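You operate a simulated robot arm through the tools that you are given. There is no shell and no other tool.

You run a simulated robot arm. Do the job below in one go: nothing can be reset, and whatever is moved stays where it is left.

Task
Level the heaped sugar measure and tip it into the mixing bowl.
Fine: cover the bowl; strike it with the stick over the catch tray; stick and measure go back.
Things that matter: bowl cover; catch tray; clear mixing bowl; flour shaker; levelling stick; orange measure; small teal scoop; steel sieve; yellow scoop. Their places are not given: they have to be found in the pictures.

The check looks at the end state, three seconds after you hand in, the way a careful person would. Anything else that was tipped, shoved, dropped, spilled or broken makes it a failure. Lids that push on must go on centred and level and be pressed home; caps that screw on are set level and turned clockwise until they are tight.

Robot
A 5-joint arm with a two-finger parallel gripper, fixed in place. Base frame: the origin is on the floor under the middle of its stand, x ahead of it, y to its left, z up; the work surface is at about z = 80. Lengths are in cm, angles in degrees, forces in N, time in s.
It reaches about 113.4 cm from its shoulder. Its first joint turns from -149.0 to 149.0 degrees. Payload 1.57 kg.
The tool frame sits at the grasp point between the pads (the TCP): z along the fingers, y along the line on which they close. The tips reach 3 cm beyond it. Largest opening 11 cm; finger width 2.4, thickness 1.2; the body of the gripper, 4.8 by 11.2 cm, starts 7.8 cm behind the TCP.
Orientation is told as [roll, pitch, yaw] about the base's x, y, z axes, in that order, counted from this pose: with the fingers straight down and closing along the base's y, the tool's x points along the base's -x, its y along +y and its z along -z.

Tools
- The arm moves only by the tool apply_moves. Its argument "deltas" is one flat list of numbers, 7 for each row, row after row: the shift along the base's x, y, z in mm, then the turn, a rotation vector about the base's x, y, z in degrees, then the opening in per cent of the stroke, from 0 (shut) to 100 (fully open). In form: [dx, dy, dz, rx, ry, rz, grip, dx, dy, dz, rx, ry, rz, grip, ...]. A call has 1 to 20 rows; each row shifts and turns the commanded pose from where the row before left it. Rows are played at 5 a second. More than 5 cm and 8.6 degrees between two rows, or a gripper value outside its range, and nothing of the call is played. Where a pose cannot be reached the arm comes as near as it can. A force on the tool above 40 N (or 10 N above the force at the start of the call, whichever is more), or a blocked arm, ends the call early, and 0.2 s more pass. The fingers move at their own pace (about 7.2 cm/s each) and stop on an object; they squeeze with about 43 N. The grip force told is the motor's: it shows also when the fingers shut on nothing. Time passes only in rows, and 0.2 s behind the last, so rows that do not move let the fingers close. It gives the time, the measured TCP pose, the force on the tool (base axes), the opening and the grip force at its end, in the units of the frame above (readings bear some noise), with the torque about the TCP (base axes, N m) and any sound that the robot's microphone picked up, and new pictures: "pictures" is both (left out), scene, wrist or none.
- Cameras (640 x 400 px; columns grow to the right, rows downward): "scene" is fixed at [22.24, -48.56, 140.31]; the picture's right is [0.99, -0.13, 0.00], its down [-0.07, -0.53, -0.84] and it looks along [0.11, 0.84, -0.54] (base axes); focal length 341 px, centre (320, 200). "wrist" rides on the gripper at [7, 1.6, -14.1] in the tool frame; the picture's right is [-0.23, 0.97, 0.00], its down [-0.86, -0.20, -0.48] and it looks along [-0.47, -0.11, 0.88] (tool axes); focal length 222 px, centre (320, 200).
- move_column(by): slides the trunk up (or, below 0, down) by that many cm; the arm rides with it, the base frame stays. It gives what a move gives, with no picture.
- measure_at(camera, pixels): for up to 12 pixels [column, row] of the newest picture of that camera ("zoom" is the newest enlarged one), the place [x, y, z] in the base frame of the surface seen there, good to about 0.2 cm, but the place of the scene camera against the robot may be out by one fixed shift of up to 1.8 cm in any direction. The clock stands still meanwhile.
- inspect(camera, box): a new picture of the part [left, top, right, bottom] of that camera's present view, enlarged. The clock stands still meanwhile.
- job_done(): hands the job in; it is judged then, once.

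Leave the gripper open and the arm clear of the work at the hand-in unless told otherwise.

The tools are called after ">>>" as a command line: name --argument value ..., lists and objects as JSON in quotes. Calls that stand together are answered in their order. apply_moves: Moves the arm, as the interface text tells. Its arguments: {"type":"object","properties":{"deltas":{"type":"array"},"pictures":{"type":"string","enum":["both","scene","wrist","none"]}},"required":["deltas"]} The other tools are called the same way: move_column (by) moves the trunk up or down; measure_at (camera, pixels) gives the place of the surface under pixels of a picture; inspect (camera, box) takes an enlarged picture of a part of a camera's view; job_done () hands the job in.

At the start:

```text
time: 0.0
tool_pos: [58.29, 31.93, 118.25]
ee_rot: [0.0, -0.1, -0.1]
contact_force: [0.5, 0.1, -0.3]
wrist_torque: [0.01, 0.0, 0.02]
gripper_width: 11.01
grip_force: 0.0
trunk travel left (down, up): [-91.6, 5.4]
```

scene: 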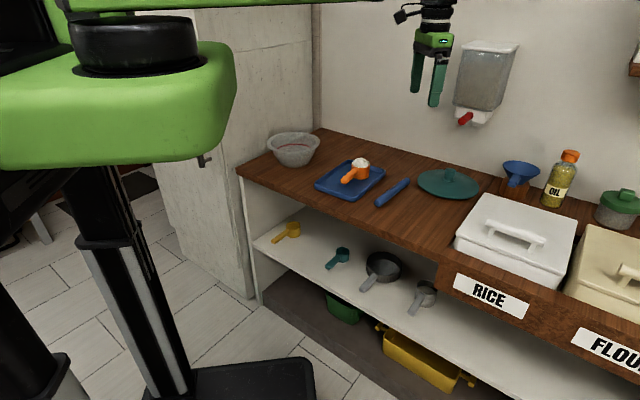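
wrist: 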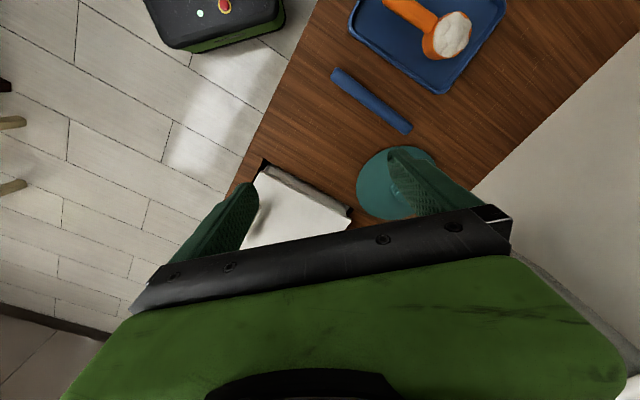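

I see the scene: the clear bowl at about (295,148), blue catch tray at (350,180) with the orange measure heaped on it, a blue stick at (393,192), and a teal lid with a knob at (448,183). I'll enlarge these areas first, before moving.

>>> inspect --camera "scene" --box '[240, 110, 500, 272]'

>>> inspect --camera "wrist" --box '[240, 0, 560, 200]'

>>> measure_at --camera "scene" --pixels '[[361, 163], [350, 179], [380, 203], [407, 183], [448, 176], [448, 192], [293, 140], [295, 163], [318, 150], [270, 148], [320, 185], [362, 197]]'

>>> measure_at --camera "wrist" --pixels '[[335, 74], [407, 129], [372, 100], [395, 185], [362, 180], [448, 35], [400, 8], [370, 30], [440, 88], [500, 5], [405, 155], [380, 215]]'

```text
2.46 times, centred on (370, 191) of scene
```

zoom: 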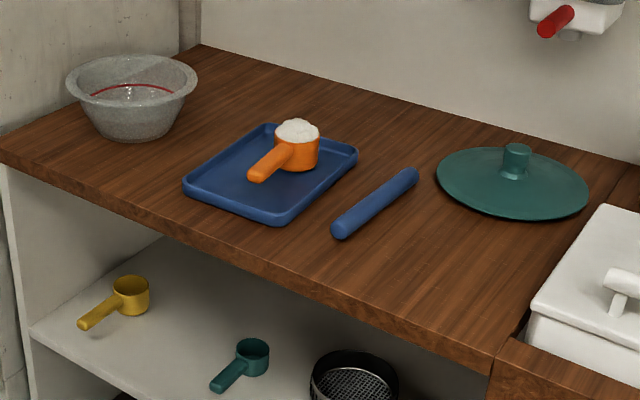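

```text
2.00 times, centred on (400, 100) of wrist
```

zoom: 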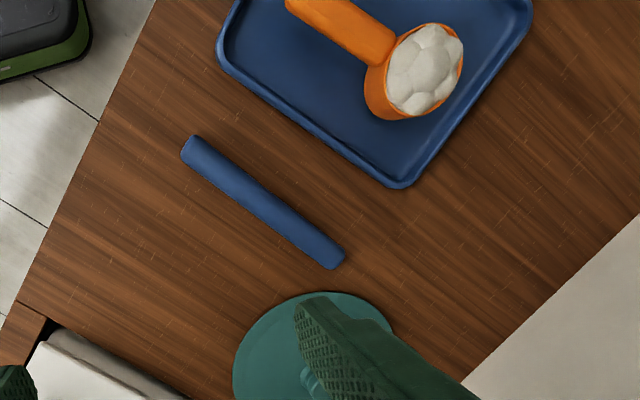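

```text
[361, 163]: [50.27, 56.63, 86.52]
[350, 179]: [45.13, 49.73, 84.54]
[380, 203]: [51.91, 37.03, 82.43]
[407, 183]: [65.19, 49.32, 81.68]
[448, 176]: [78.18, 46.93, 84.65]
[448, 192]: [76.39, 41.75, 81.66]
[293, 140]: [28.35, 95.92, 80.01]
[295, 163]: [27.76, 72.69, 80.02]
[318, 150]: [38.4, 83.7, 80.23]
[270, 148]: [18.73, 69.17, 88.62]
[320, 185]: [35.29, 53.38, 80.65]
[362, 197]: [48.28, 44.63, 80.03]
```

```text
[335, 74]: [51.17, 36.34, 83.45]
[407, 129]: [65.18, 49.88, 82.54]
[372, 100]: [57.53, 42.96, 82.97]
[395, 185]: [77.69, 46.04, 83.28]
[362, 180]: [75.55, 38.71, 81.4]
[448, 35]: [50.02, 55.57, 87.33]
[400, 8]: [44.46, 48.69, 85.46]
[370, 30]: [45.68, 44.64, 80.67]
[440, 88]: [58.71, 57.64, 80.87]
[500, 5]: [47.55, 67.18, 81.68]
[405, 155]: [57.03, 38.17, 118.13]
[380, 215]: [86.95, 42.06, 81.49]
```

The surface is at about z=80.7 in the wrist camera's frame. The stick runs from (51,36) to (65,50), the measure's cup is near (50,56) with its handle pointing toward the robot, and the lid is near (77,43). The bowl is see-through, so I'll swing the wrist camera over the bowl and tray for a better look, staying high.

>>> apply_moves --deltas '[-29, 22.6, 0, 0, 0, 7.5, 100, -29, 22.6, 0, 0, 0, 7.5, 100, -29, 22.6, 0, 0, 0, 7.5, 100, -29, 22.6, 0, 0, 0, 7.5, 100, -29, 22.6, 0, 0, 0, 7.5, 100, -29, 22.6, 0, 0, 0, 7.5, 100, -29, 22.6, 0, 0, 0, 7.5, 100, -29, 22.6, 0, 0, 0, 7.5, 100, 0, 0, 0, 0, 0, 0, 100]' --pictures "both"

```text
time: 2.0
tool_pos: [35.27, 49.86, 118.35]
ee_rot: [0.1, 0.0, 60.1]
contact_force: [-0.3, -0.8, 0.6]
wrist_torque: [-0.01, 0.01, 0.03]
gripper_width: 10.99
grip_force: 0.1
trunk travel left (down, up): [-91.6, 5.4]
```

scene: 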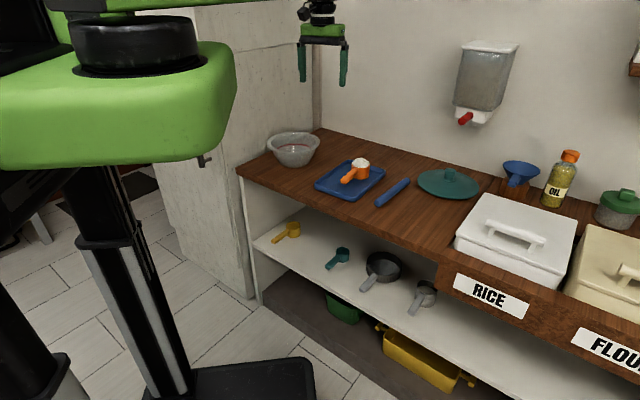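
wrist: 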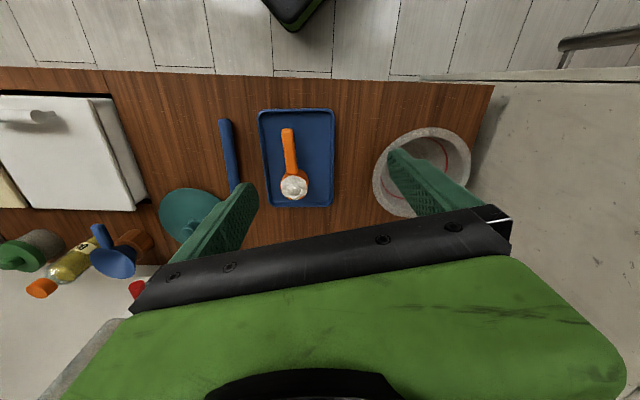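

The move worked. The wrist view now shows the tray and measure at about (297,160) and the bowl at (422,172), partly behind a finger. I'll enlarge both and measure points.

>>> inspect --camera "wrist" --box '[200, 90, 360, 222]'

>>> measure_at --camera "wrist" --pixels '[[263, 113], [329, 113], [329, 203], [268, 205], [294, 187], [288, 131], [290, 150], [223, 123], [235, 187], [278, 140], [280, 187], [308, 187]]'

>>> inspect --camera "wrist" --box '[350, 100, 510, 232]'

>>> measure_at --camera "wrist" --pixels '[[422, 131], [376, 175], [466, 170], [400, 212], [385, 150], [455, 140], [469, 160], [420, 150], [440, 160], [376, 165], [373, 185], [430, 129]]'

```text
3.03 times, centred on (280, 156) of wrist
```

zoom: 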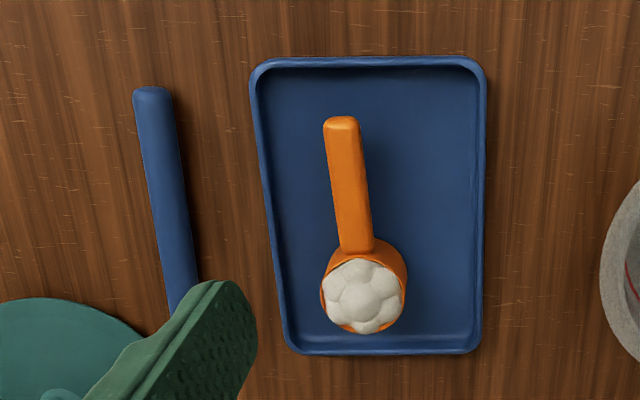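

```text
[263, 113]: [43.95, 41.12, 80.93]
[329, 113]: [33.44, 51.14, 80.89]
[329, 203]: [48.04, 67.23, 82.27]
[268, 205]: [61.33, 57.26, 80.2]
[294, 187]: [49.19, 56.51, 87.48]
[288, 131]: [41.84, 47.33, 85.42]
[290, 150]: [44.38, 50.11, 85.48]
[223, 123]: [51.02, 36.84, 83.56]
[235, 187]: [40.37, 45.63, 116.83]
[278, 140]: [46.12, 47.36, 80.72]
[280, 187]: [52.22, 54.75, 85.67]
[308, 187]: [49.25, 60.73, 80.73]
```

```text
3.03 times, centred on (430, 166) of wrist
```

zoom: 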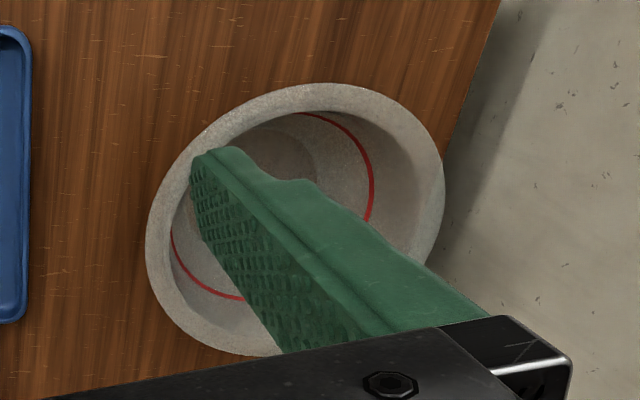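

```text
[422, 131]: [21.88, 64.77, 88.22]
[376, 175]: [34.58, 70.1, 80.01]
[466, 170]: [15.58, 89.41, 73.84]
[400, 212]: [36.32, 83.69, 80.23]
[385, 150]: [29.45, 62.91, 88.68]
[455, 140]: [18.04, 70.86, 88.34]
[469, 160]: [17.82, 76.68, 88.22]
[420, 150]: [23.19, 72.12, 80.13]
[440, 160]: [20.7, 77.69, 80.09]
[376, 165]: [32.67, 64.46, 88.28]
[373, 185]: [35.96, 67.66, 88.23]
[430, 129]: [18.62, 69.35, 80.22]
```

The bowl rim is at about z=88.3 with its centre near (27,73). Before moving closer I'll measure the walls around the bowl: the concrete wall past the counter end, the back wall, and the dispenser.

>>> measure_at --camera "scene" --pixels '[[237, 172], [316, 128], [280, 110], [220, 110], [400, 120], [466, 118], [485, 50], [500, 80], [330, 60], [300, 20], [380, 150], [455, 110]]'

>>> measure_at --camera "wrist" --pixels '[[493, 88], [560, 150], [560, 100], [600, 200], [480, 120], [495, 190], [140, 288], [20, 310], [60, 350], [160, 240], [190, 215], [165, 205]]'

```text
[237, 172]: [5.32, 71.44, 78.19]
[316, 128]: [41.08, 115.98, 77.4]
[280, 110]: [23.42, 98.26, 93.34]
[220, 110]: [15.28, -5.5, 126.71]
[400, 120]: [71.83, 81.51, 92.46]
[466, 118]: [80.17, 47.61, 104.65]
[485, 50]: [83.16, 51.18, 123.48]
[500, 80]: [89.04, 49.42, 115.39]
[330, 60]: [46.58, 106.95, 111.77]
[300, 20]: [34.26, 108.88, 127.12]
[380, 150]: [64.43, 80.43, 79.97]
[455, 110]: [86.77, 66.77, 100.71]
```

```text
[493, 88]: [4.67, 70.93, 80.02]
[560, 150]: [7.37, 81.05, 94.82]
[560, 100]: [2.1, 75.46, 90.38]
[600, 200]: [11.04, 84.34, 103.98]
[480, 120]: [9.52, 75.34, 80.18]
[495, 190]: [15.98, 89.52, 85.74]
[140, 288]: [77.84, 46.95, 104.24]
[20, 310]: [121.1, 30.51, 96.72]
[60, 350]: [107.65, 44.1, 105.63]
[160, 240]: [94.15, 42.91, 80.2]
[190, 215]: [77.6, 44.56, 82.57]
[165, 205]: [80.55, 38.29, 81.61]
```

Findings so far:
- The dispenser's red tap hangs at about (78,47,104), almost right above the lid knob, so the lid must be taken with a tilted gripper.
- The back wall is about x+y=153.
- The end wall is 16 cm from the bowl centre.

Next I'll move the camera so the bowl sits between the fingers.

>>> apply_moves --deltas '[-29.6, 32.4, 0, 0, 0, 0, 100, -29.6, 32.4, 0, 0, 0, 0, 100, -29.6, 32.4, 0, 0, 0, 0, 100, -29.6, 32.4, 0, 0, 0, 0, 100, -29.6, 32.4, 0, 0, 0, 0, 100, 0, 0, 0, 0, 0, 0, 100]' --pictures "both"

```text
time: 3.4
tool_pos: [20.36, 66.29, 118.3]
ee_rot: [0.0, 0.0, 60.0]
contact_force: [1.8, 1.0, 0.1]
wrist_torque: [0.01, 0.01, 0.01]
gripper_width: 10.99
grip_force: 0.0
trunk travel left (down, up): [-91.6, 5.4]
```

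scene: 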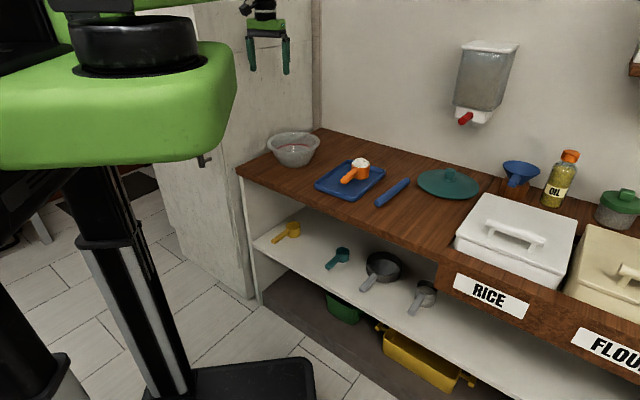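
wrist: 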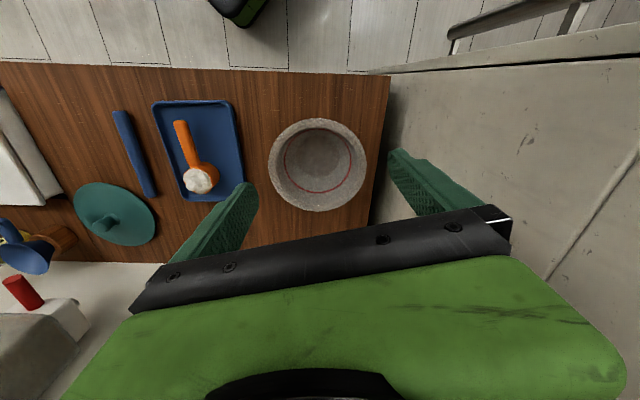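

The bowl is now fully visible at about (318,165). I'll enlarge it and measure its rim, then do the same for the lid and stick.

>>> inspect --camera "wrist" --box '[250, 105, 390, 220]'

>>> measure_at --camera "wrist" --pixels '[[318, 121], [318, 207], [272, 163], [363, 163], [285, 132], [352, 132], [287, 198], [350, 197], [300, 122], [276, 180], [360, 180], [335, 205]]'

>>> inspect --camera "wrist" --box '[0, 80, 260, 330]'

>>> measure_at --camera "wrist" --pixels '[[97, 214], [105, 222], [90, 214], [113, 184], [78, 203], [125, 245], [153, 215], [112, 116], [131, 116], [152, 192], [132, 155], [20, 290]]'

```text
3.48 times, centred on (320, 162) of wrist
```

zoom: 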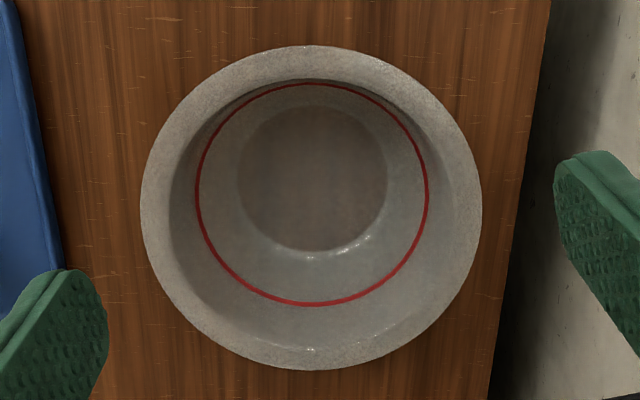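

```text
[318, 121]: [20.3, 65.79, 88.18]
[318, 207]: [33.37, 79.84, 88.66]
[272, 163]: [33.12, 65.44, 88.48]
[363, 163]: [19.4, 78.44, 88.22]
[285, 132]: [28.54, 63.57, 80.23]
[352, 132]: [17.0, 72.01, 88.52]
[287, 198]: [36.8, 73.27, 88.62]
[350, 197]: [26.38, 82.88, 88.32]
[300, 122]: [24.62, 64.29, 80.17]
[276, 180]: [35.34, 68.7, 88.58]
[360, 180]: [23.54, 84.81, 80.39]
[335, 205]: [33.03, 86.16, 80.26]
```

```text
1.60 times, centred on (130, 205) of wrist
```

zoom: 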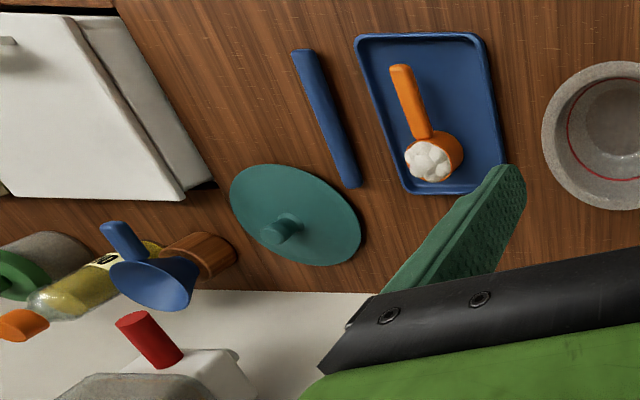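

```text
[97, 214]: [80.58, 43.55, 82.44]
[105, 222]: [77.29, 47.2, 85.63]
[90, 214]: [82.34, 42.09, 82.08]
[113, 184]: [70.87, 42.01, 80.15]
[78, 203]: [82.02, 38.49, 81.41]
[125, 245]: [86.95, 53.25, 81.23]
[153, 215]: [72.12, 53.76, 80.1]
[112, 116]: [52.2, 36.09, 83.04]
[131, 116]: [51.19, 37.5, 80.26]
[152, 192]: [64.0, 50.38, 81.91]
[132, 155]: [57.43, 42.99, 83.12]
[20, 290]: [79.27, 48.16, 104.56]
```

The table is at z≈80.2. The bowl rim is a circle of radius about 10.3 centred near (27.4,72.9), top at z≈88.5. The lid is about the same size. Now I'll go above the stick at (57.5,43) with the gripper turned to 44° to look at it closely.

>>> apply_moves --deltas '[37.1, -23.3, 0, 0, 0, -1.6, 100, 37.1, -23.3, 0, 0, 0, -1.6, 100, 37.1, -23.3, 0, 0, 0, -1.6, 100, 37.1, -23.3, 0, 0, 0, -1.6, 100, 37.1, -23.3, 0, 0, 0, -1.6, 100, 37.1, -23.3, 0, 0, 0, -1.6, 100, 37.1, -23.3, 0, 0, 0, -1.6, 100, 37.1, -23.3, 0, 0, 0, -1.6, 100, 37.1, -23.3, 0, 0, 0, -1.6, 100, 37.1, -23.3, 0, 0, 0, -1.6, 100, 0, 0, -45, 0, 0, 0, 100, 0, 0, -45, 0, 0, 0, 100, 0, 0, -45, 0, 0, 0, 100, 0, 0, -45, 0, 0, 0, 100, 0, 0, 0, 0, 0, 0, 100]' --pictures "both"

```text
time: 6.6
tool_pos: [57.29, 42.92, 118.42]
ee_rot: [0.0, 0.0, 44.0]
contact_force: [0.0, 0.2, 0.2]
wrist_torque: [0.0, 0.01, 0.0]
gripper_width: 10.98
grip_force: 0.1
out of reach, approached as far as the arm can: row 11, 12, 13, 14
trunk travel left (down, up): [-91.6, 5.4]
```

scene: 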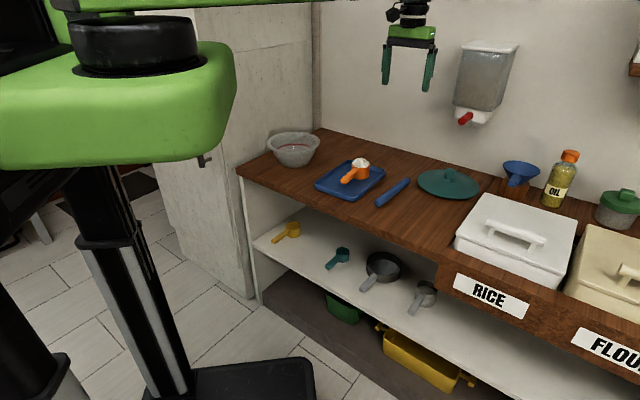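
wrist: 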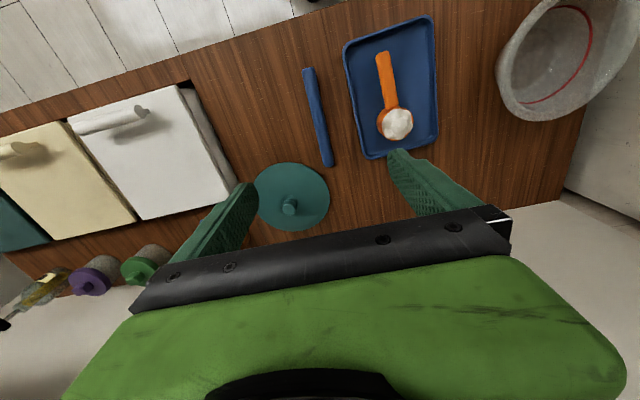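

The downward rows were out of reach at this trunk height; the gripper stayed at z=118. The trunk has 91 cm of travel downward, so I'll lower it 22 cm. Nothing is under the fingers above z=88.

>>> move_column --by -22

```text
time: 8.9
tool_pos: [57.27, 42.86, 96.45]
ee_rot: [0.0, 0.0, 44.0]
contact_force: [0.2, -0.7, -1.3]
wrist_torque: [-0.04, -0.02, -0.01]
gripper_width: 11.03
grip_force: 0.1
trunk travel left (down, up): [-69.6, 27.4]
```

The trunk went down and the gripper is now at z=96.45 above the stick. I'll run a zero move to get fresh pictures.

>>> apply_moves --deltas '[0, 0, 0, 0, 0, 0, 100]' --pictures "both"

```text
time: 9.3
tool_pos: [57.33, 42.91, 96.29]
ee_rot: [0.1, 0.0, 43.9]
contact_force: [-0.1, -0.6, 0.0]
wrist_torque: [0.0, 0.0, 0.04]
gripper_width: 10.99
grip_force: 0.1
trunk travel left (down, up): [-69.6, 27.4]
```

scene: 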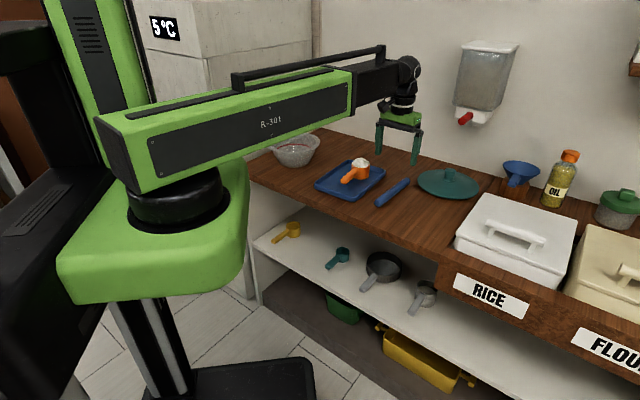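
wrist: 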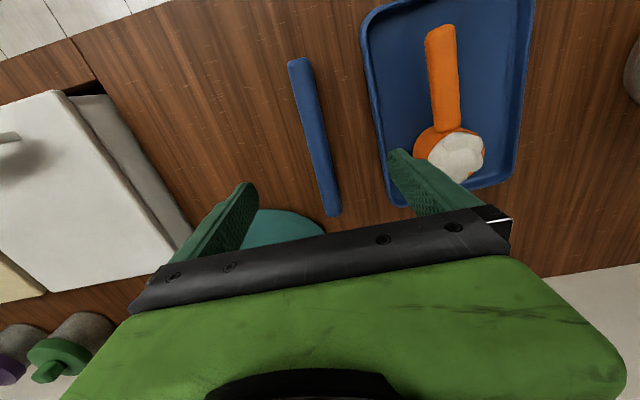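

The scene picture now shows the arm's build: a telescoping horizontal boom on a turntable with a wrist at its end, so height seems to come only from the column. I'll check whether a small 1 cm downward row does anything.

>>> apply_moves --deltas '[0, 0, -10, 0, 0, 0, 100, 0, 0, 0, 0, 0, 0, 100]' --pictures "none"

>>> inspect --camera "scene" --box '[340, 40, 480, 180]'

>>> inspect --camera "wrist" --box '[260, 0, 560, 230]'

>>> measure_at --camera "wrist" --pixels '[[299, 62], [311, 110], [321, 155], [332, 205], [290, 75], [309, 75], [325, 190], [341, 190], [440, 40], [444, 110], [418, 150], [430, 135]]'

```text
time: 9.9
tool_pos: [57.29, 43.01, 96.32]
ee_rot: [0.0, 0.0, 44.0]
contact_force: [0.4, -0.4, 0.0]
wrist_torque: [-0.01, -0.01, 0.0]
gripper_width: 11.01
grip_force: 0.0
out of reach, approached as far as the arm can: row 1
trunk travel left (down, up): [-69.6, 27.4]
```

```text
2.86 times, centred on (410, 110) of scene
```

zoom: 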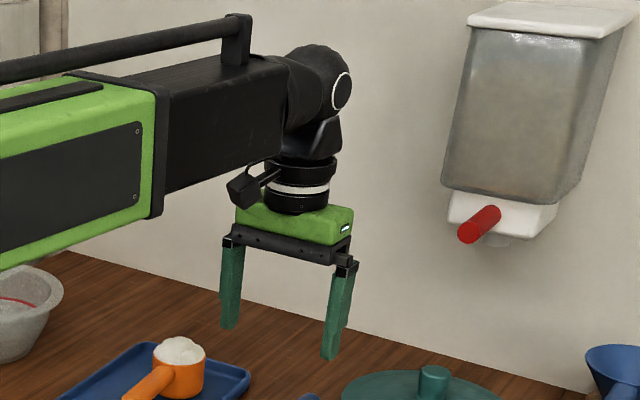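

```text
1.74 times, centred on (410, 115) of wrist
```

zoom: 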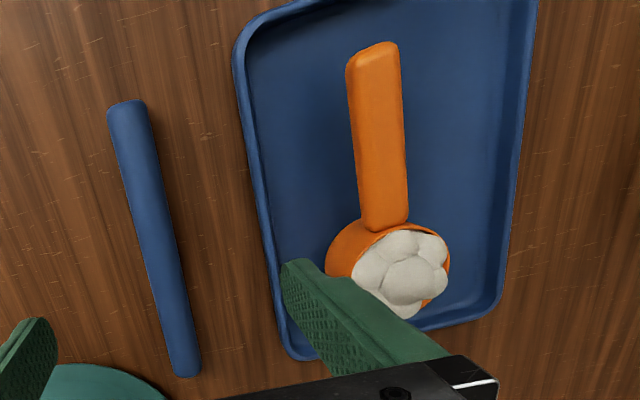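

```text
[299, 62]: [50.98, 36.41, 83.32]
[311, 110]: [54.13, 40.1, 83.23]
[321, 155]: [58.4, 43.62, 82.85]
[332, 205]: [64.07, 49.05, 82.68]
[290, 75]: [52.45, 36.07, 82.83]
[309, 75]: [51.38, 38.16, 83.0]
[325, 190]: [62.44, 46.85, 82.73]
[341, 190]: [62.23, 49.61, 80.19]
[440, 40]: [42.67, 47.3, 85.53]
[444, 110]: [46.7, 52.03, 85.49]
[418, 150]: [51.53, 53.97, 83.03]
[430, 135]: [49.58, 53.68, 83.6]
```

Confirmed: height comes only from the column. The stick looks roughly 2.5–2.8 cm thick and 20 cm long, top at z≈83. I'll enlarge the measure in the scene view to compare rim height with handle height.

>>> inspect --camera "scene" --box '[330, 145, 394, 185]'

>>> inspect --camera "scene" --box '[370, 160, 482, 230]'

```text
10.00 times, centred on (362, 165) of scene
```

zoom: 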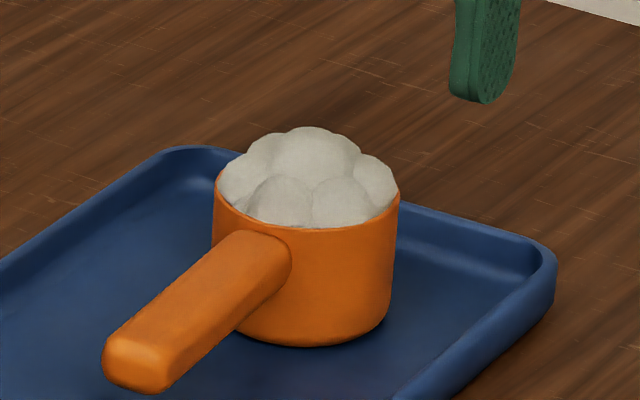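

```text
5.71 times, centred on (426, 195) of scene
```

zoom: 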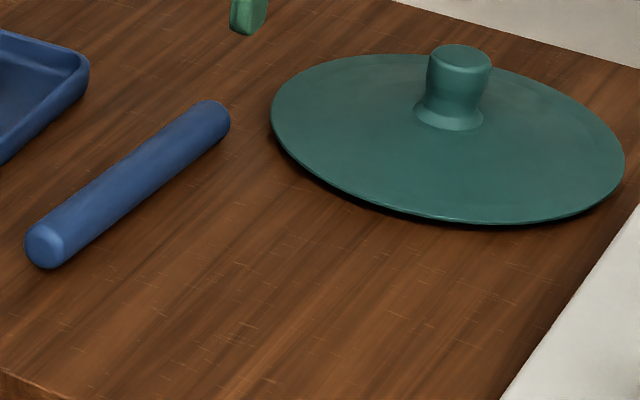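

The rim sits slightly above the handle top. I'll zoom in on the cup again and measure rim points in that zoom.

>>> inspect --camera "scene" --box '[330, 145, 394, 185]'

>>> measure_at --camera "zoom" --pixels '[[217, 205], [396, 215], [330, 232], [240, 222], [360, 228], [245, 245], [150, 340], [310, 133], [330, 320], [500, 350], [40, 320], [500, 235]]'

```text
10.00 times, centred on (362, 165) of scene
```

zoom: 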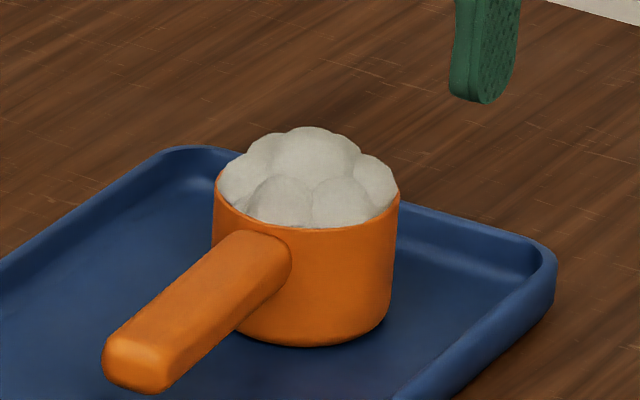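

```text
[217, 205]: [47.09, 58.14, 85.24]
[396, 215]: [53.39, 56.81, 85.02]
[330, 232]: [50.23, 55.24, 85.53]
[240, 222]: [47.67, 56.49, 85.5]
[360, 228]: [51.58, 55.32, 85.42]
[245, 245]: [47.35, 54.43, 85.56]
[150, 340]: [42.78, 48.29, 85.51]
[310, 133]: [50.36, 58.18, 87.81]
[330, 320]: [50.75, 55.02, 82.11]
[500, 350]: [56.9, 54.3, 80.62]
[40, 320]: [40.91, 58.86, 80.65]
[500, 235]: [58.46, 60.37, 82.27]
```

The rim is at about z≈85.7 and the handle top about 85.5. I'll hold the stick about 8 cm from its far end so the fingers stay off the handle when striking. So I shift over (59.1,44.2), narrow the opening to about 6 cm, and take a check picture.

>>> apply_moves --deltas '[17.7, 12.1, 0, 0, 0, 0, 55, 0, 0, 0, 0, 0, 0, 55, 0, 0, 0, 0, 0, 0, 55]' --pictures "wrist"

```text
time: 10.7
tool_pos: [59.07, 44.0, 96.33]
ee_rot: [0.0, -0.1, 44.1]
contact_force: [-0.2, 0.1, -0.8]
wrist_torque: [0.02, -0.03, -0.01]
gripper_width: 6.05
grip_force: 0.1
trunk travel left (down, up): [-69.6, 27.4]
```

wrist: 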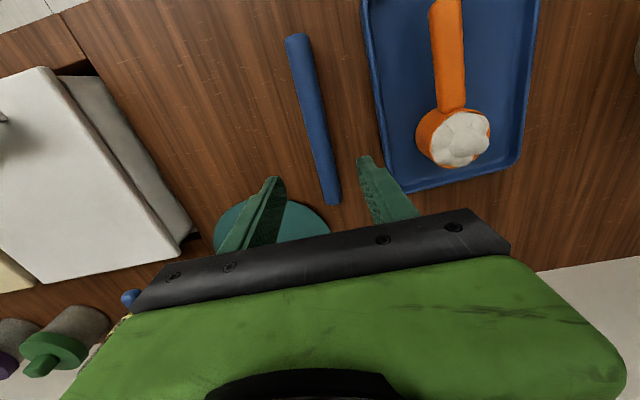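

The stick lies on the tool axis line (col≈319 at row 142), and the cup is clearly visible at (453,138). I'll take a rim measurement from this good view, then lower the column 12.6 cm so the fingertips stop about 0.5 cm above the table.

>>> inspect --camera "wrist" --box '[400, 80, 510, 180]'

>>> measure_at --camera "wrist" --pixels '[[419, 140], [421, 128], [430, 160], [489, 128], [486, 145], [424, 120], [448, 102], [440, 40], [458, 135], [425, 152], [470, 110], [462, 160]]'

>>> move_column --by -12.6

```text
4.00 times, centred on (455, 130) of wrist
```

zoom: 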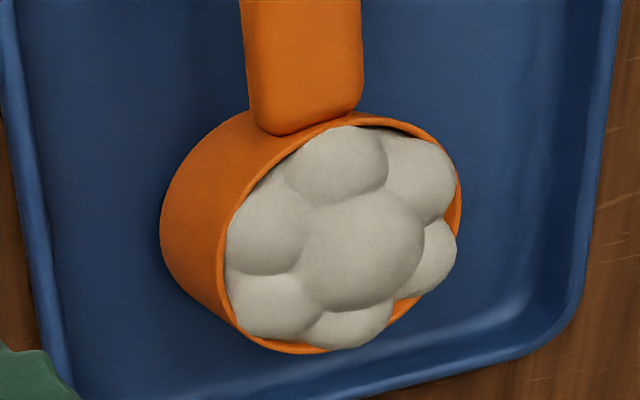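

```text
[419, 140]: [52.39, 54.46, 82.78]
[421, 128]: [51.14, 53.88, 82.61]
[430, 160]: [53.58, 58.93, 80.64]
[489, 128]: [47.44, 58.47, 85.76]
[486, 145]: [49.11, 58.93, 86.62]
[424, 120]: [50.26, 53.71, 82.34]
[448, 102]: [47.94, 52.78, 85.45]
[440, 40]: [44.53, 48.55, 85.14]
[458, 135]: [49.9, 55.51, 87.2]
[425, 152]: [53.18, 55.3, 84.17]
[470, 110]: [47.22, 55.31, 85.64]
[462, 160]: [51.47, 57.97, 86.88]
```

```text
time: 12.3
tool_pos: [59.13, 44.09, 83.83]
ee_rot: [0.0, 0.0, 44.0]
contact_force: [-0.2, -0.2, -0.1]
wrist_torque: [0.0, -0.06, -0.01]
gripper_width: 6.06
grip_force: 0.1
trunk travel left (down, up): [-57.0, 40.0]
```

No contact at z=83.83. I'll take a wrist picture to check the stick is between the fingers before closing.

>>> apply_moves --deltas '[0, 0, 0, 0, 0, 0, 55]' --pictures "both"

```text
time: 12.7
tool_pos: [59.12, 44.11, 83.83]
ee_rot: [0.0, 0.0, 44.0]
contact_force: [-0.2, -0.3, -0.4]
wrist_torque: [0.02, 0.01, -0.02]
gripper_width: 6.03
grip_force: 0.1
trunk travel left (down, up): [-57.0, 40.0]
```

scene: 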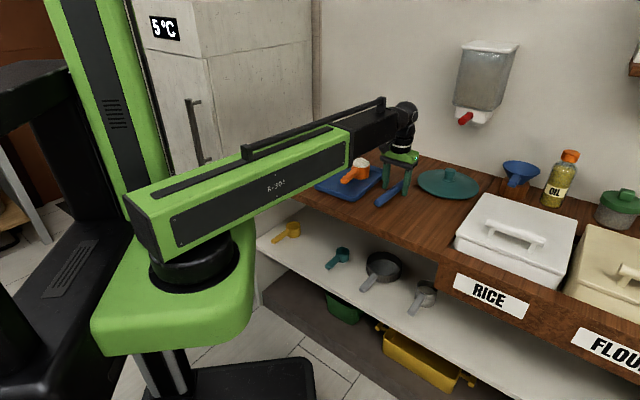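
wrist: 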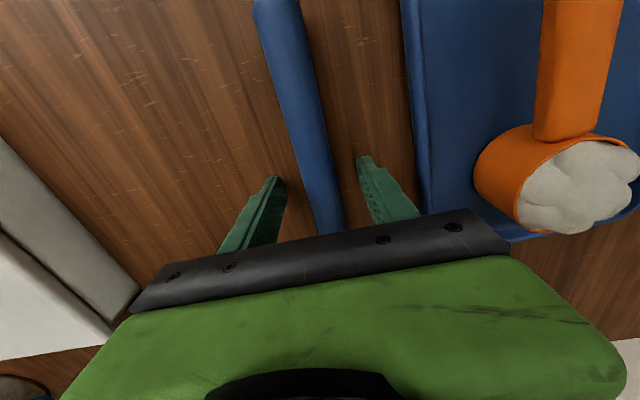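

The stick is between the fingers at the right angle. Closing on it now.

>>> apply_moves --deltas '[0, 0, 0, 0, 0, 0, 0, 0, 0, 0, 0, 0, 0, 0, 0, 0, 0, 0, 0, 0, 0, 0, 0, 0, 0, 0, 0, 0]' --pictures "wrist"

```text
time: 13.7
tool_pos: [59.08, 44.18, 83.76]
ee_rot: [0.0, 0.0, 44.0]
contact_force: [-0.3, 0.1, -0.4]
wrist_torque: [0.0, 0.01, 0.01]
gripper_width: 2.05
grip_force: 34.3
trunk travel left (down, up): [-57.0, 40.0]
```

wrist: 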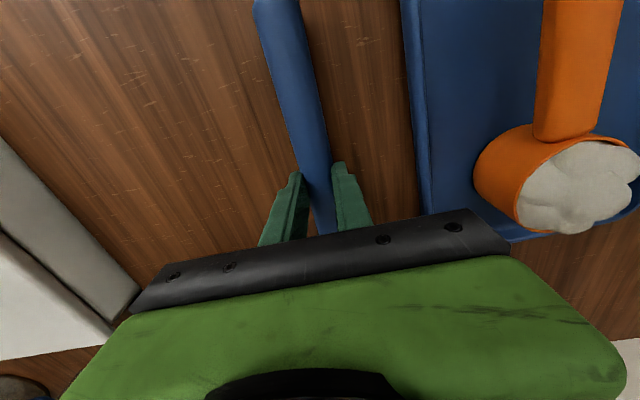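

Gripped: width 2.05, force 34 N. The stick bottom is about 3.6 cm below the TCP. For the return I note the grasp pose (59.08, 44.18, 83.76) at yaw 44°. I'll lift the column 8 cm.

>>> move_column --by 8

>>> apply_moves --deltas '[0, 0, 0, 0, 0, 0, 0]' --pictures "both"

```text
time: 14.8
tool_pos: [59.04, 44.11, 91.61]
ee_rot: [-0.1, -0.1, 44.0]
contact_force: [0.2, 0.6, -1.1]
wrist_torque: [0.05, -0.03, 0.01]
gripper_width: 2.07
grip_force: 34.4
trunk travel left (down, up): [-65.0, 32.0]
```

```text
time: 15.2
tool_pos: [59.08, 44.04, 91.67]
ee_rot: [0.0, 0.0, 44.0]
contact_force: [-0.2, 0.3, -1.3]
wrist_torque: [0.04, 0.0, 0.02]
gripper_width: 2.06
grip_force: 34.3
trunk travel left (down, up): [-65.0, 32.0]
```

scene: 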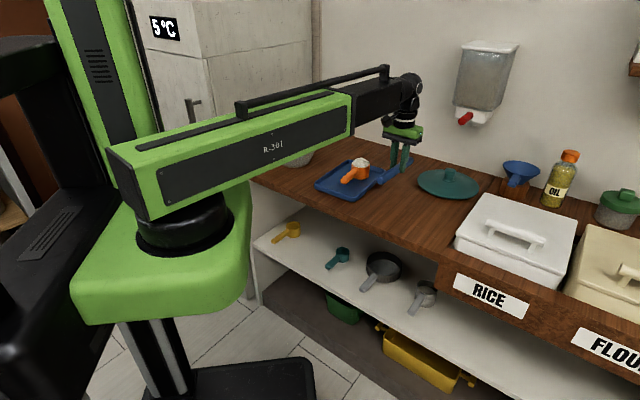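
wrist: 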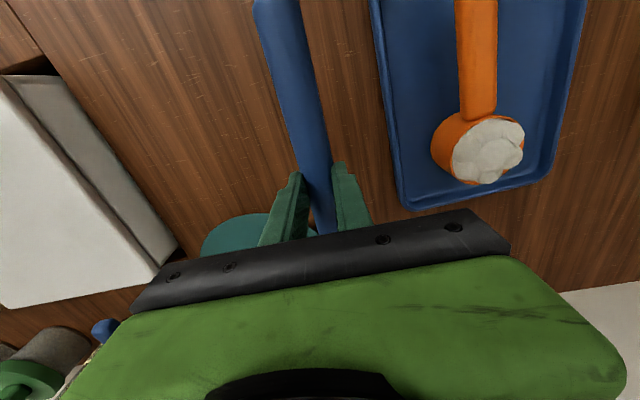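

The stick is lifted and holds still in the grip (about 130 g). Next I move to the strike start beside the cup at (59.2,57.5), yaw 48°, parallel to the handle and clear of the heap, and look.

>>> apply_moves --deltas '[0.3, 33.6, 0, 0, 0, 1, 0, 0.3, 33.6, 0, 0, 0, 1, 0, 0.3, 33.6, 0, 0, 0, 1, 0, 0.3, 33.6, 0, 0, 0, 1, 0, 0, 0, 0, 0, 0, 0, 0, 0, 0, 0, 0, 0, 0, 0]' --pictures "both"

>>> inspect --camera "scene" --box '[320, 120, 432, 190]'

```text
time: 16.6
tool_pos: [59.3, 57.32, 91.7]
ee_rot: [0.0, 0.0, 48.0]
contact_force: [-0.6, 1.0, -0.1]
wrist_torque: [0.0, -0.01, -0.03]
gripper_width: 2.09
grip_force: 34.2
trunk travel left (down, up): [-65.0, 32.0]
```

scene: 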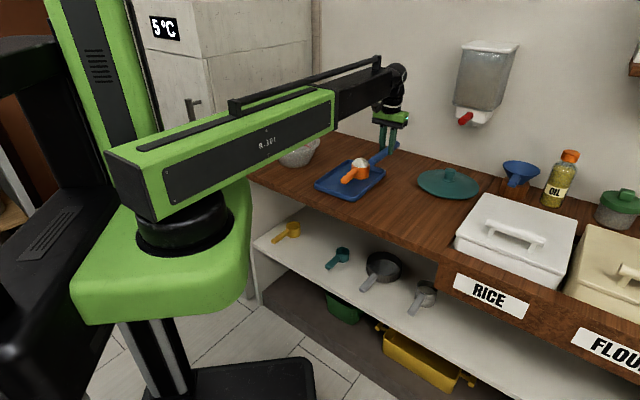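
wrist: 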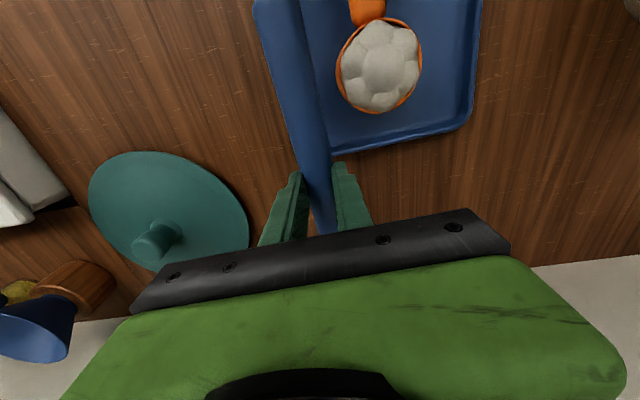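

```text
5.71 times, centred on (376, 155) of scene
```

zoom: 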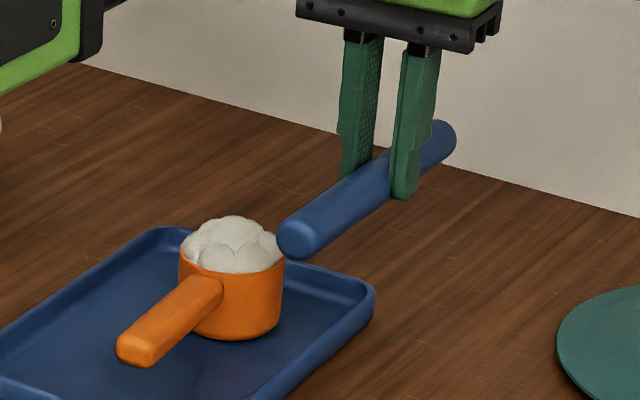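

Now I have a clear view of both. I'll measure the stick's inner end and the cup rim in the wrist and zoom pictures to line up the pass.

>>> measure_at --camera "wrist" --pixels '[[338, 70], [345, 45], [360, 107], [421, 50], [415, 85], [385, 20], [378, 112], [380, 65], [280, 30], [275, 5], [310, 150], [304, 100]]'

>>> measure_at --camera "zoom" --pixels '[[295, 238], [300, 222], [320, 205], [290, 250], [380, 175], [450, 130], [230, 273], [260, 272], [190, 255], [235, 220], [405, 190], [150, 335]]'

>>> inspect --camera "wrist" --box '[240, 0, 500, 170]'

```text
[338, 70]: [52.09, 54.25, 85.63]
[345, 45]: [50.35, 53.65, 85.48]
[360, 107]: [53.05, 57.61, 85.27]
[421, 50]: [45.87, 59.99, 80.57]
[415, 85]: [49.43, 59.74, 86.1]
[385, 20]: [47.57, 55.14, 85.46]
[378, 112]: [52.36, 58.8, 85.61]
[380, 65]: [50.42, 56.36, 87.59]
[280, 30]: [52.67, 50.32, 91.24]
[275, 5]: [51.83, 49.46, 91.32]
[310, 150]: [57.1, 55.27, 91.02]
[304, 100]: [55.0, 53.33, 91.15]
```

```text
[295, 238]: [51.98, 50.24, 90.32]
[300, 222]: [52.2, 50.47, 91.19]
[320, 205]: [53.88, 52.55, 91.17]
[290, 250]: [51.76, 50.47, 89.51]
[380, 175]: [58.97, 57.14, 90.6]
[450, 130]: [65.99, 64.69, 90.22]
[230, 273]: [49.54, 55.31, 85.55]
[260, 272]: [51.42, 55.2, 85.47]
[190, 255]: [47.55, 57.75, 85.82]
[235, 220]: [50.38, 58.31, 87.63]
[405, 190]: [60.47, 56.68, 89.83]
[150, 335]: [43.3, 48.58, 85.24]
```

```text
2.35 times, centred on (370, 85) of wrist
```

zoom: 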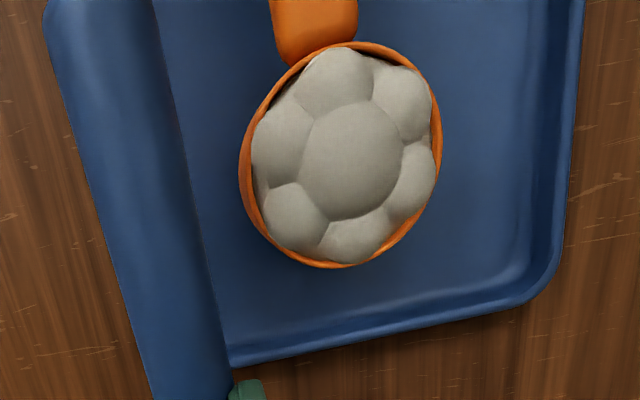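

The stick's inner end reaches only about 1.1 cm past the cup edge, so I'll shift 0.8 cm inward later. I also need the height of the stick's underside, so I'll zoom tightly on its end.

>>> inspect --camera "scene" --box '[350, 140, 398, 170]'

>>> measure_at --camera "zoom" --pixels '[[272, 322], [280, 300], [300, 270], [272, 340], [290, 345], [310, 340], [330, 330], [360, 310], [400, 285], [340, 240], [380, 215], [60, 390]]'

```text
13.33 times, centred on (374, 155) of scene
```

zoom: 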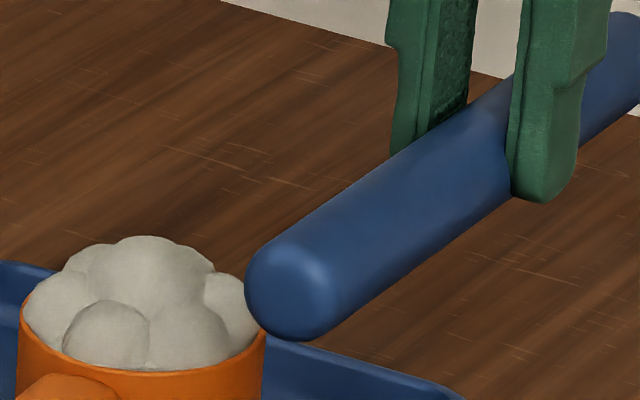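

```text
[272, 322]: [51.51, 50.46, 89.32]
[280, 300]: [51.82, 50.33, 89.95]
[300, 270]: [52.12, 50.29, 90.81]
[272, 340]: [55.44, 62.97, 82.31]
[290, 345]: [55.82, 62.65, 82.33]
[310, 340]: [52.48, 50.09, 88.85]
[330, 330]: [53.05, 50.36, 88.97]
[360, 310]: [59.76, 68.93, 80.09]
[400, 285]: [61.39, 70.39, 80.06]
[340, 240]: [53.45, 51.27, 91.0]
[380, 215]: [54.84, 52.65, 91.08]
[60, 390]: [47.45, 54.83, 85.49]
```

From the silhouette I estimate the stick is round, about 2.5 cm in diameter, with its underside about 3.1–3.6 cm below the TCP. I'll strike in passes from slightly high downward, looking after each. First I shift 0.8 cm inward, lower 2.1 cm beside the cup, and look.

>>> apply_moves --deltas '[-5.4, -5.9, 0, 0, 0, 0, 0, 0, 0, 0, 0, 0, 0, 0]' --pictures "none"

>>> move_column --by -2.1

>>> apply_moves --deltas '[0, 0, 0, 0, 0, 0, 0]' --pictures "both"

>>> inspect --camera "scene" --box '[340, 140, 404, 180]'

```text
time: 17.2
tool_pos: [58.65, 56.76, 91.81]
ee_rot: [0.1, 0.0, 47.9]
contact_force: [0.3, -0.2, -0.6]
wrist_torque: [0.05, -0.01, -0.01]
gripper_width: 2.07
grip_force: 34.8
trunk travel left (down, up): [-65.0, 32.0]
```

```text
time: 17.9
tool_pos: [58.76, 57.0, 89.71]
ee_rot: [-0.1, -0.1, 48.0]
contact_force: [0.4, 0.3, -1.1]
wrist_torque: [0.03, -0.01, 0.0]
gripper_width: 2.05
grip_force: 34.2
trunk travel left (down, up): [-62.9, 34.1]
```

```text
time: 18.3
tool_pos: [58.71, 56.81, 89.65]
ee_rot: [0.0, 0.0, 48.0]
contact_force: [0.2, 0.2, -0.2]
wrist_torque: [0.01, -0.04, 0.0]
gripper_width: 2.09
grip_force: 33.8
trunk travel left (down, up): [-62.9, 34.1]
```

scene: 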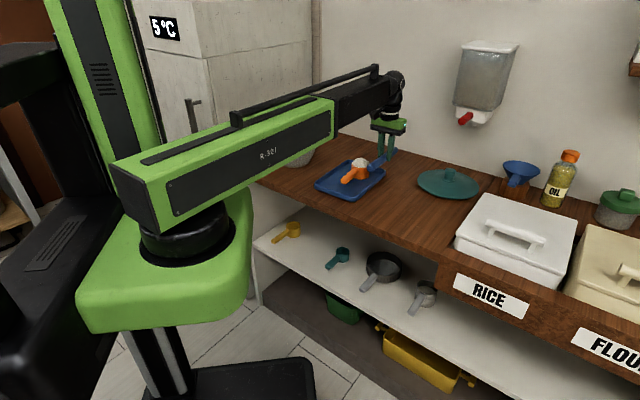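
wrist: 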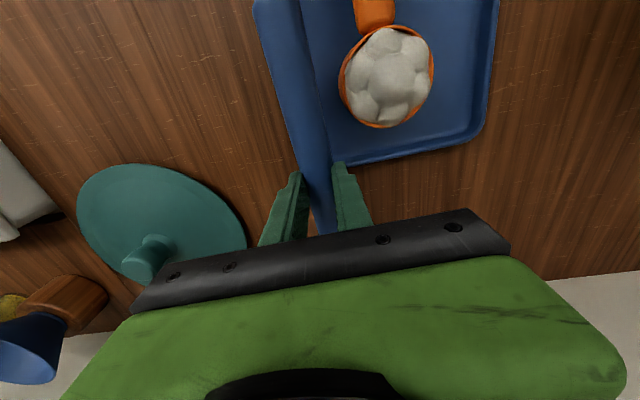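

```text
10.00 times, centred on (372, 160) of scene
```

zoom: 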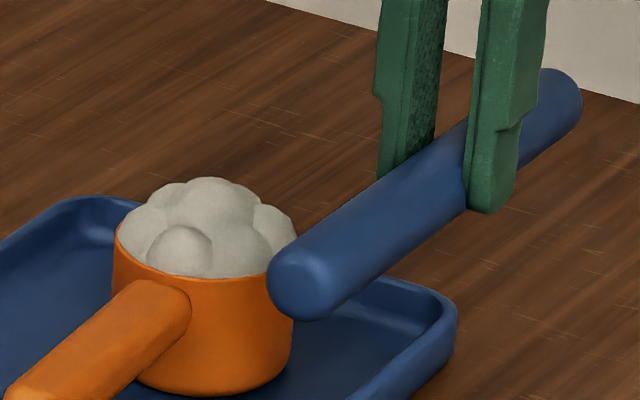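

The stick is beside the cup. I'll measure the stick's lower edge and the rim in this same zoom to get their relative height.

>>> measure_at --camera "zoom" --pixels '[[300, 316], [320, 312], [345, 292], [400, 252], [285, 305], [310, 240], [400, 180], [540, 80], [215, 280], [250, 278], [285, 262], [150, 268]]'

```text
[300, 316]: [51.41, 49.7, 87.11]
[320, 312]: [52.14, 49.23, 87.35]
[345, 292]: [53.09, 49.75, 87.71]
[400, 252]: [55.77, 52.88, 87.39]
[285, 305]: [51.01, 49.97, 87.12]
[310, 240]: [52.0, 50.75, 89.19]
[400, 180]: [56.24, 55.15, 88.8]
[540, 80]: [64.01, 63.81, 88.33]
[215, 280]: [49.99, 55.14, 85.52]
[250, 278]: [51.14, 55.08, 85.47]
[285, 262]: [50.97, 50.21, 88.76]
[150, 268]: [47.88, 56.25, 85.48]
```

By the scene camera the stick's underside is about 1.4 cm above the rim (85.55), and the top-of-stick reading gives underside ≈ TCP−3.0. I'll lower 0.7 cm and look again before sweeping.

>>> move_column --by -0.7

>>> apply_moves --deltas '[0, 0, 0, 0, 0, 0, 0]' --pictures "both"

>>> inspect --camera "scene" --box '[340, 140, 404, 180]'

>>> measure_at --camera "zoom" --pixels '[[300, 338], [320, 330], [345, 308], [400, 268], [310, 255], [300, 262], [320, 245], [400, 195], [540, 98], [215, 280], [250, 278], [150, 268]]'

>>> measure_at --camera "wrist" --pixels '[[270, 10], [285, 50], [297, 100], [312, 150], [316, 170], [345, 95], [430, 70], [420, 100], [365, 38], [385, 126], [370, 124], [343, 75]]'

```text
time: 18.9
tool_pos: [58.55, 56.91, 88.97]
ee_rot: [0.0, 0.1, 47.9]
contact_force: [-0.5, -0.3, -0.4]
wrist_torque: [0.03, -0.02, 0.0]
gripper_width: 2.08
grip_force: 34.4
trunk travel left (down, up): [-62.2, 34.8]
```

```text
time: 19.3
tool_pos: [58.7, 56.87, 88.86]
ee_rot: [0.1, 0.0, 48.0]
contact_force: [-0.7, 0.1, -0.9]
wrist_torque: [0.06, -0.05, 0.02]
gripper_width: 2.07
grip_force: 34.2
trunk travel left (down, up): [-62.2, 34.8]
```

scene: 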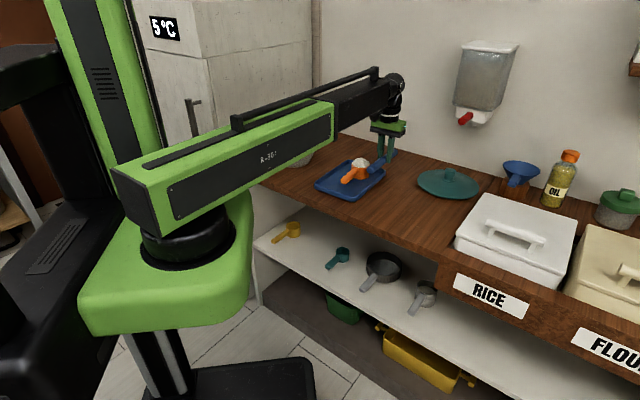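
wrist: 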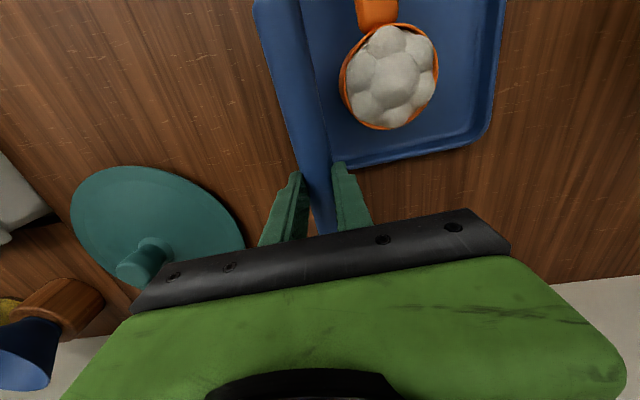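

```text
10.00 times, centred on (372, 160) of scene
```

zoom: 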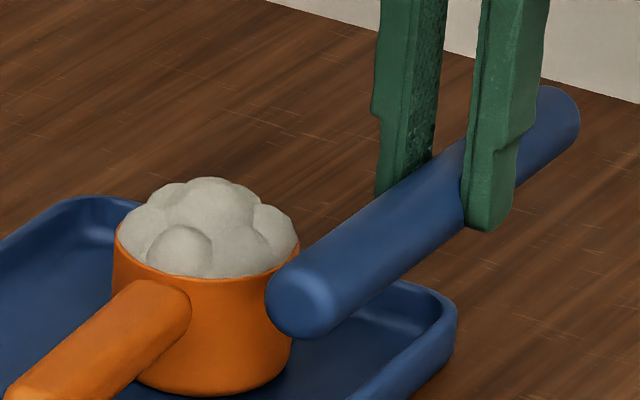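

```text
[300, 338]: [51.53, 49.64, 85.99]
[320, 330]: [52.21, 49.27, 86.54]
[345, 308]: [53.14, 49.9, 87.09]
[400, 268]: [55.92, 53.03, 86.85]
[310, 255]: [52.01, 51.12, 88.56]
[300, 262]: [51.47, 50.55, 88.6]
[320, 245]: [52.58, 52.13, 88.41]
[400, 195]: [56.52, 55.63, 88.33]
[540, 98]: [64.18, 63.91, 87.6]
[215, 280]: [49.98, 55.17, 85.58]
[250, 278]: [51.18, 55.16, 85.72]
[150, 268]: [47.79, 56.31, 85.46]
```

```text
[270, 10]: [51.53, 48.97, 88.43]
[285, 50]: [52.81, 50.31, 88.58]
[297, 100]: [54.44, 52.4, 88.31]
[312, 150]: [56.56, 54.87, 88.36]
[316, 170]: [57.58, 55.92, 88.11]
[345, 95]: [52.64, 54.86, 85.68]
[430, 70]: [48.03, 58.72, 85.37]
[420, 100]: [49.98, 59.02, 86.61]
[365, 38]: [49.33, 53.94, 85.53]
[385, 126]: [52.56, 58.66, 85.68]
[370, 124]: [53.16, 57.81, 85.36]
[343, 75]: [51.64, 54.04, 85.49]
```

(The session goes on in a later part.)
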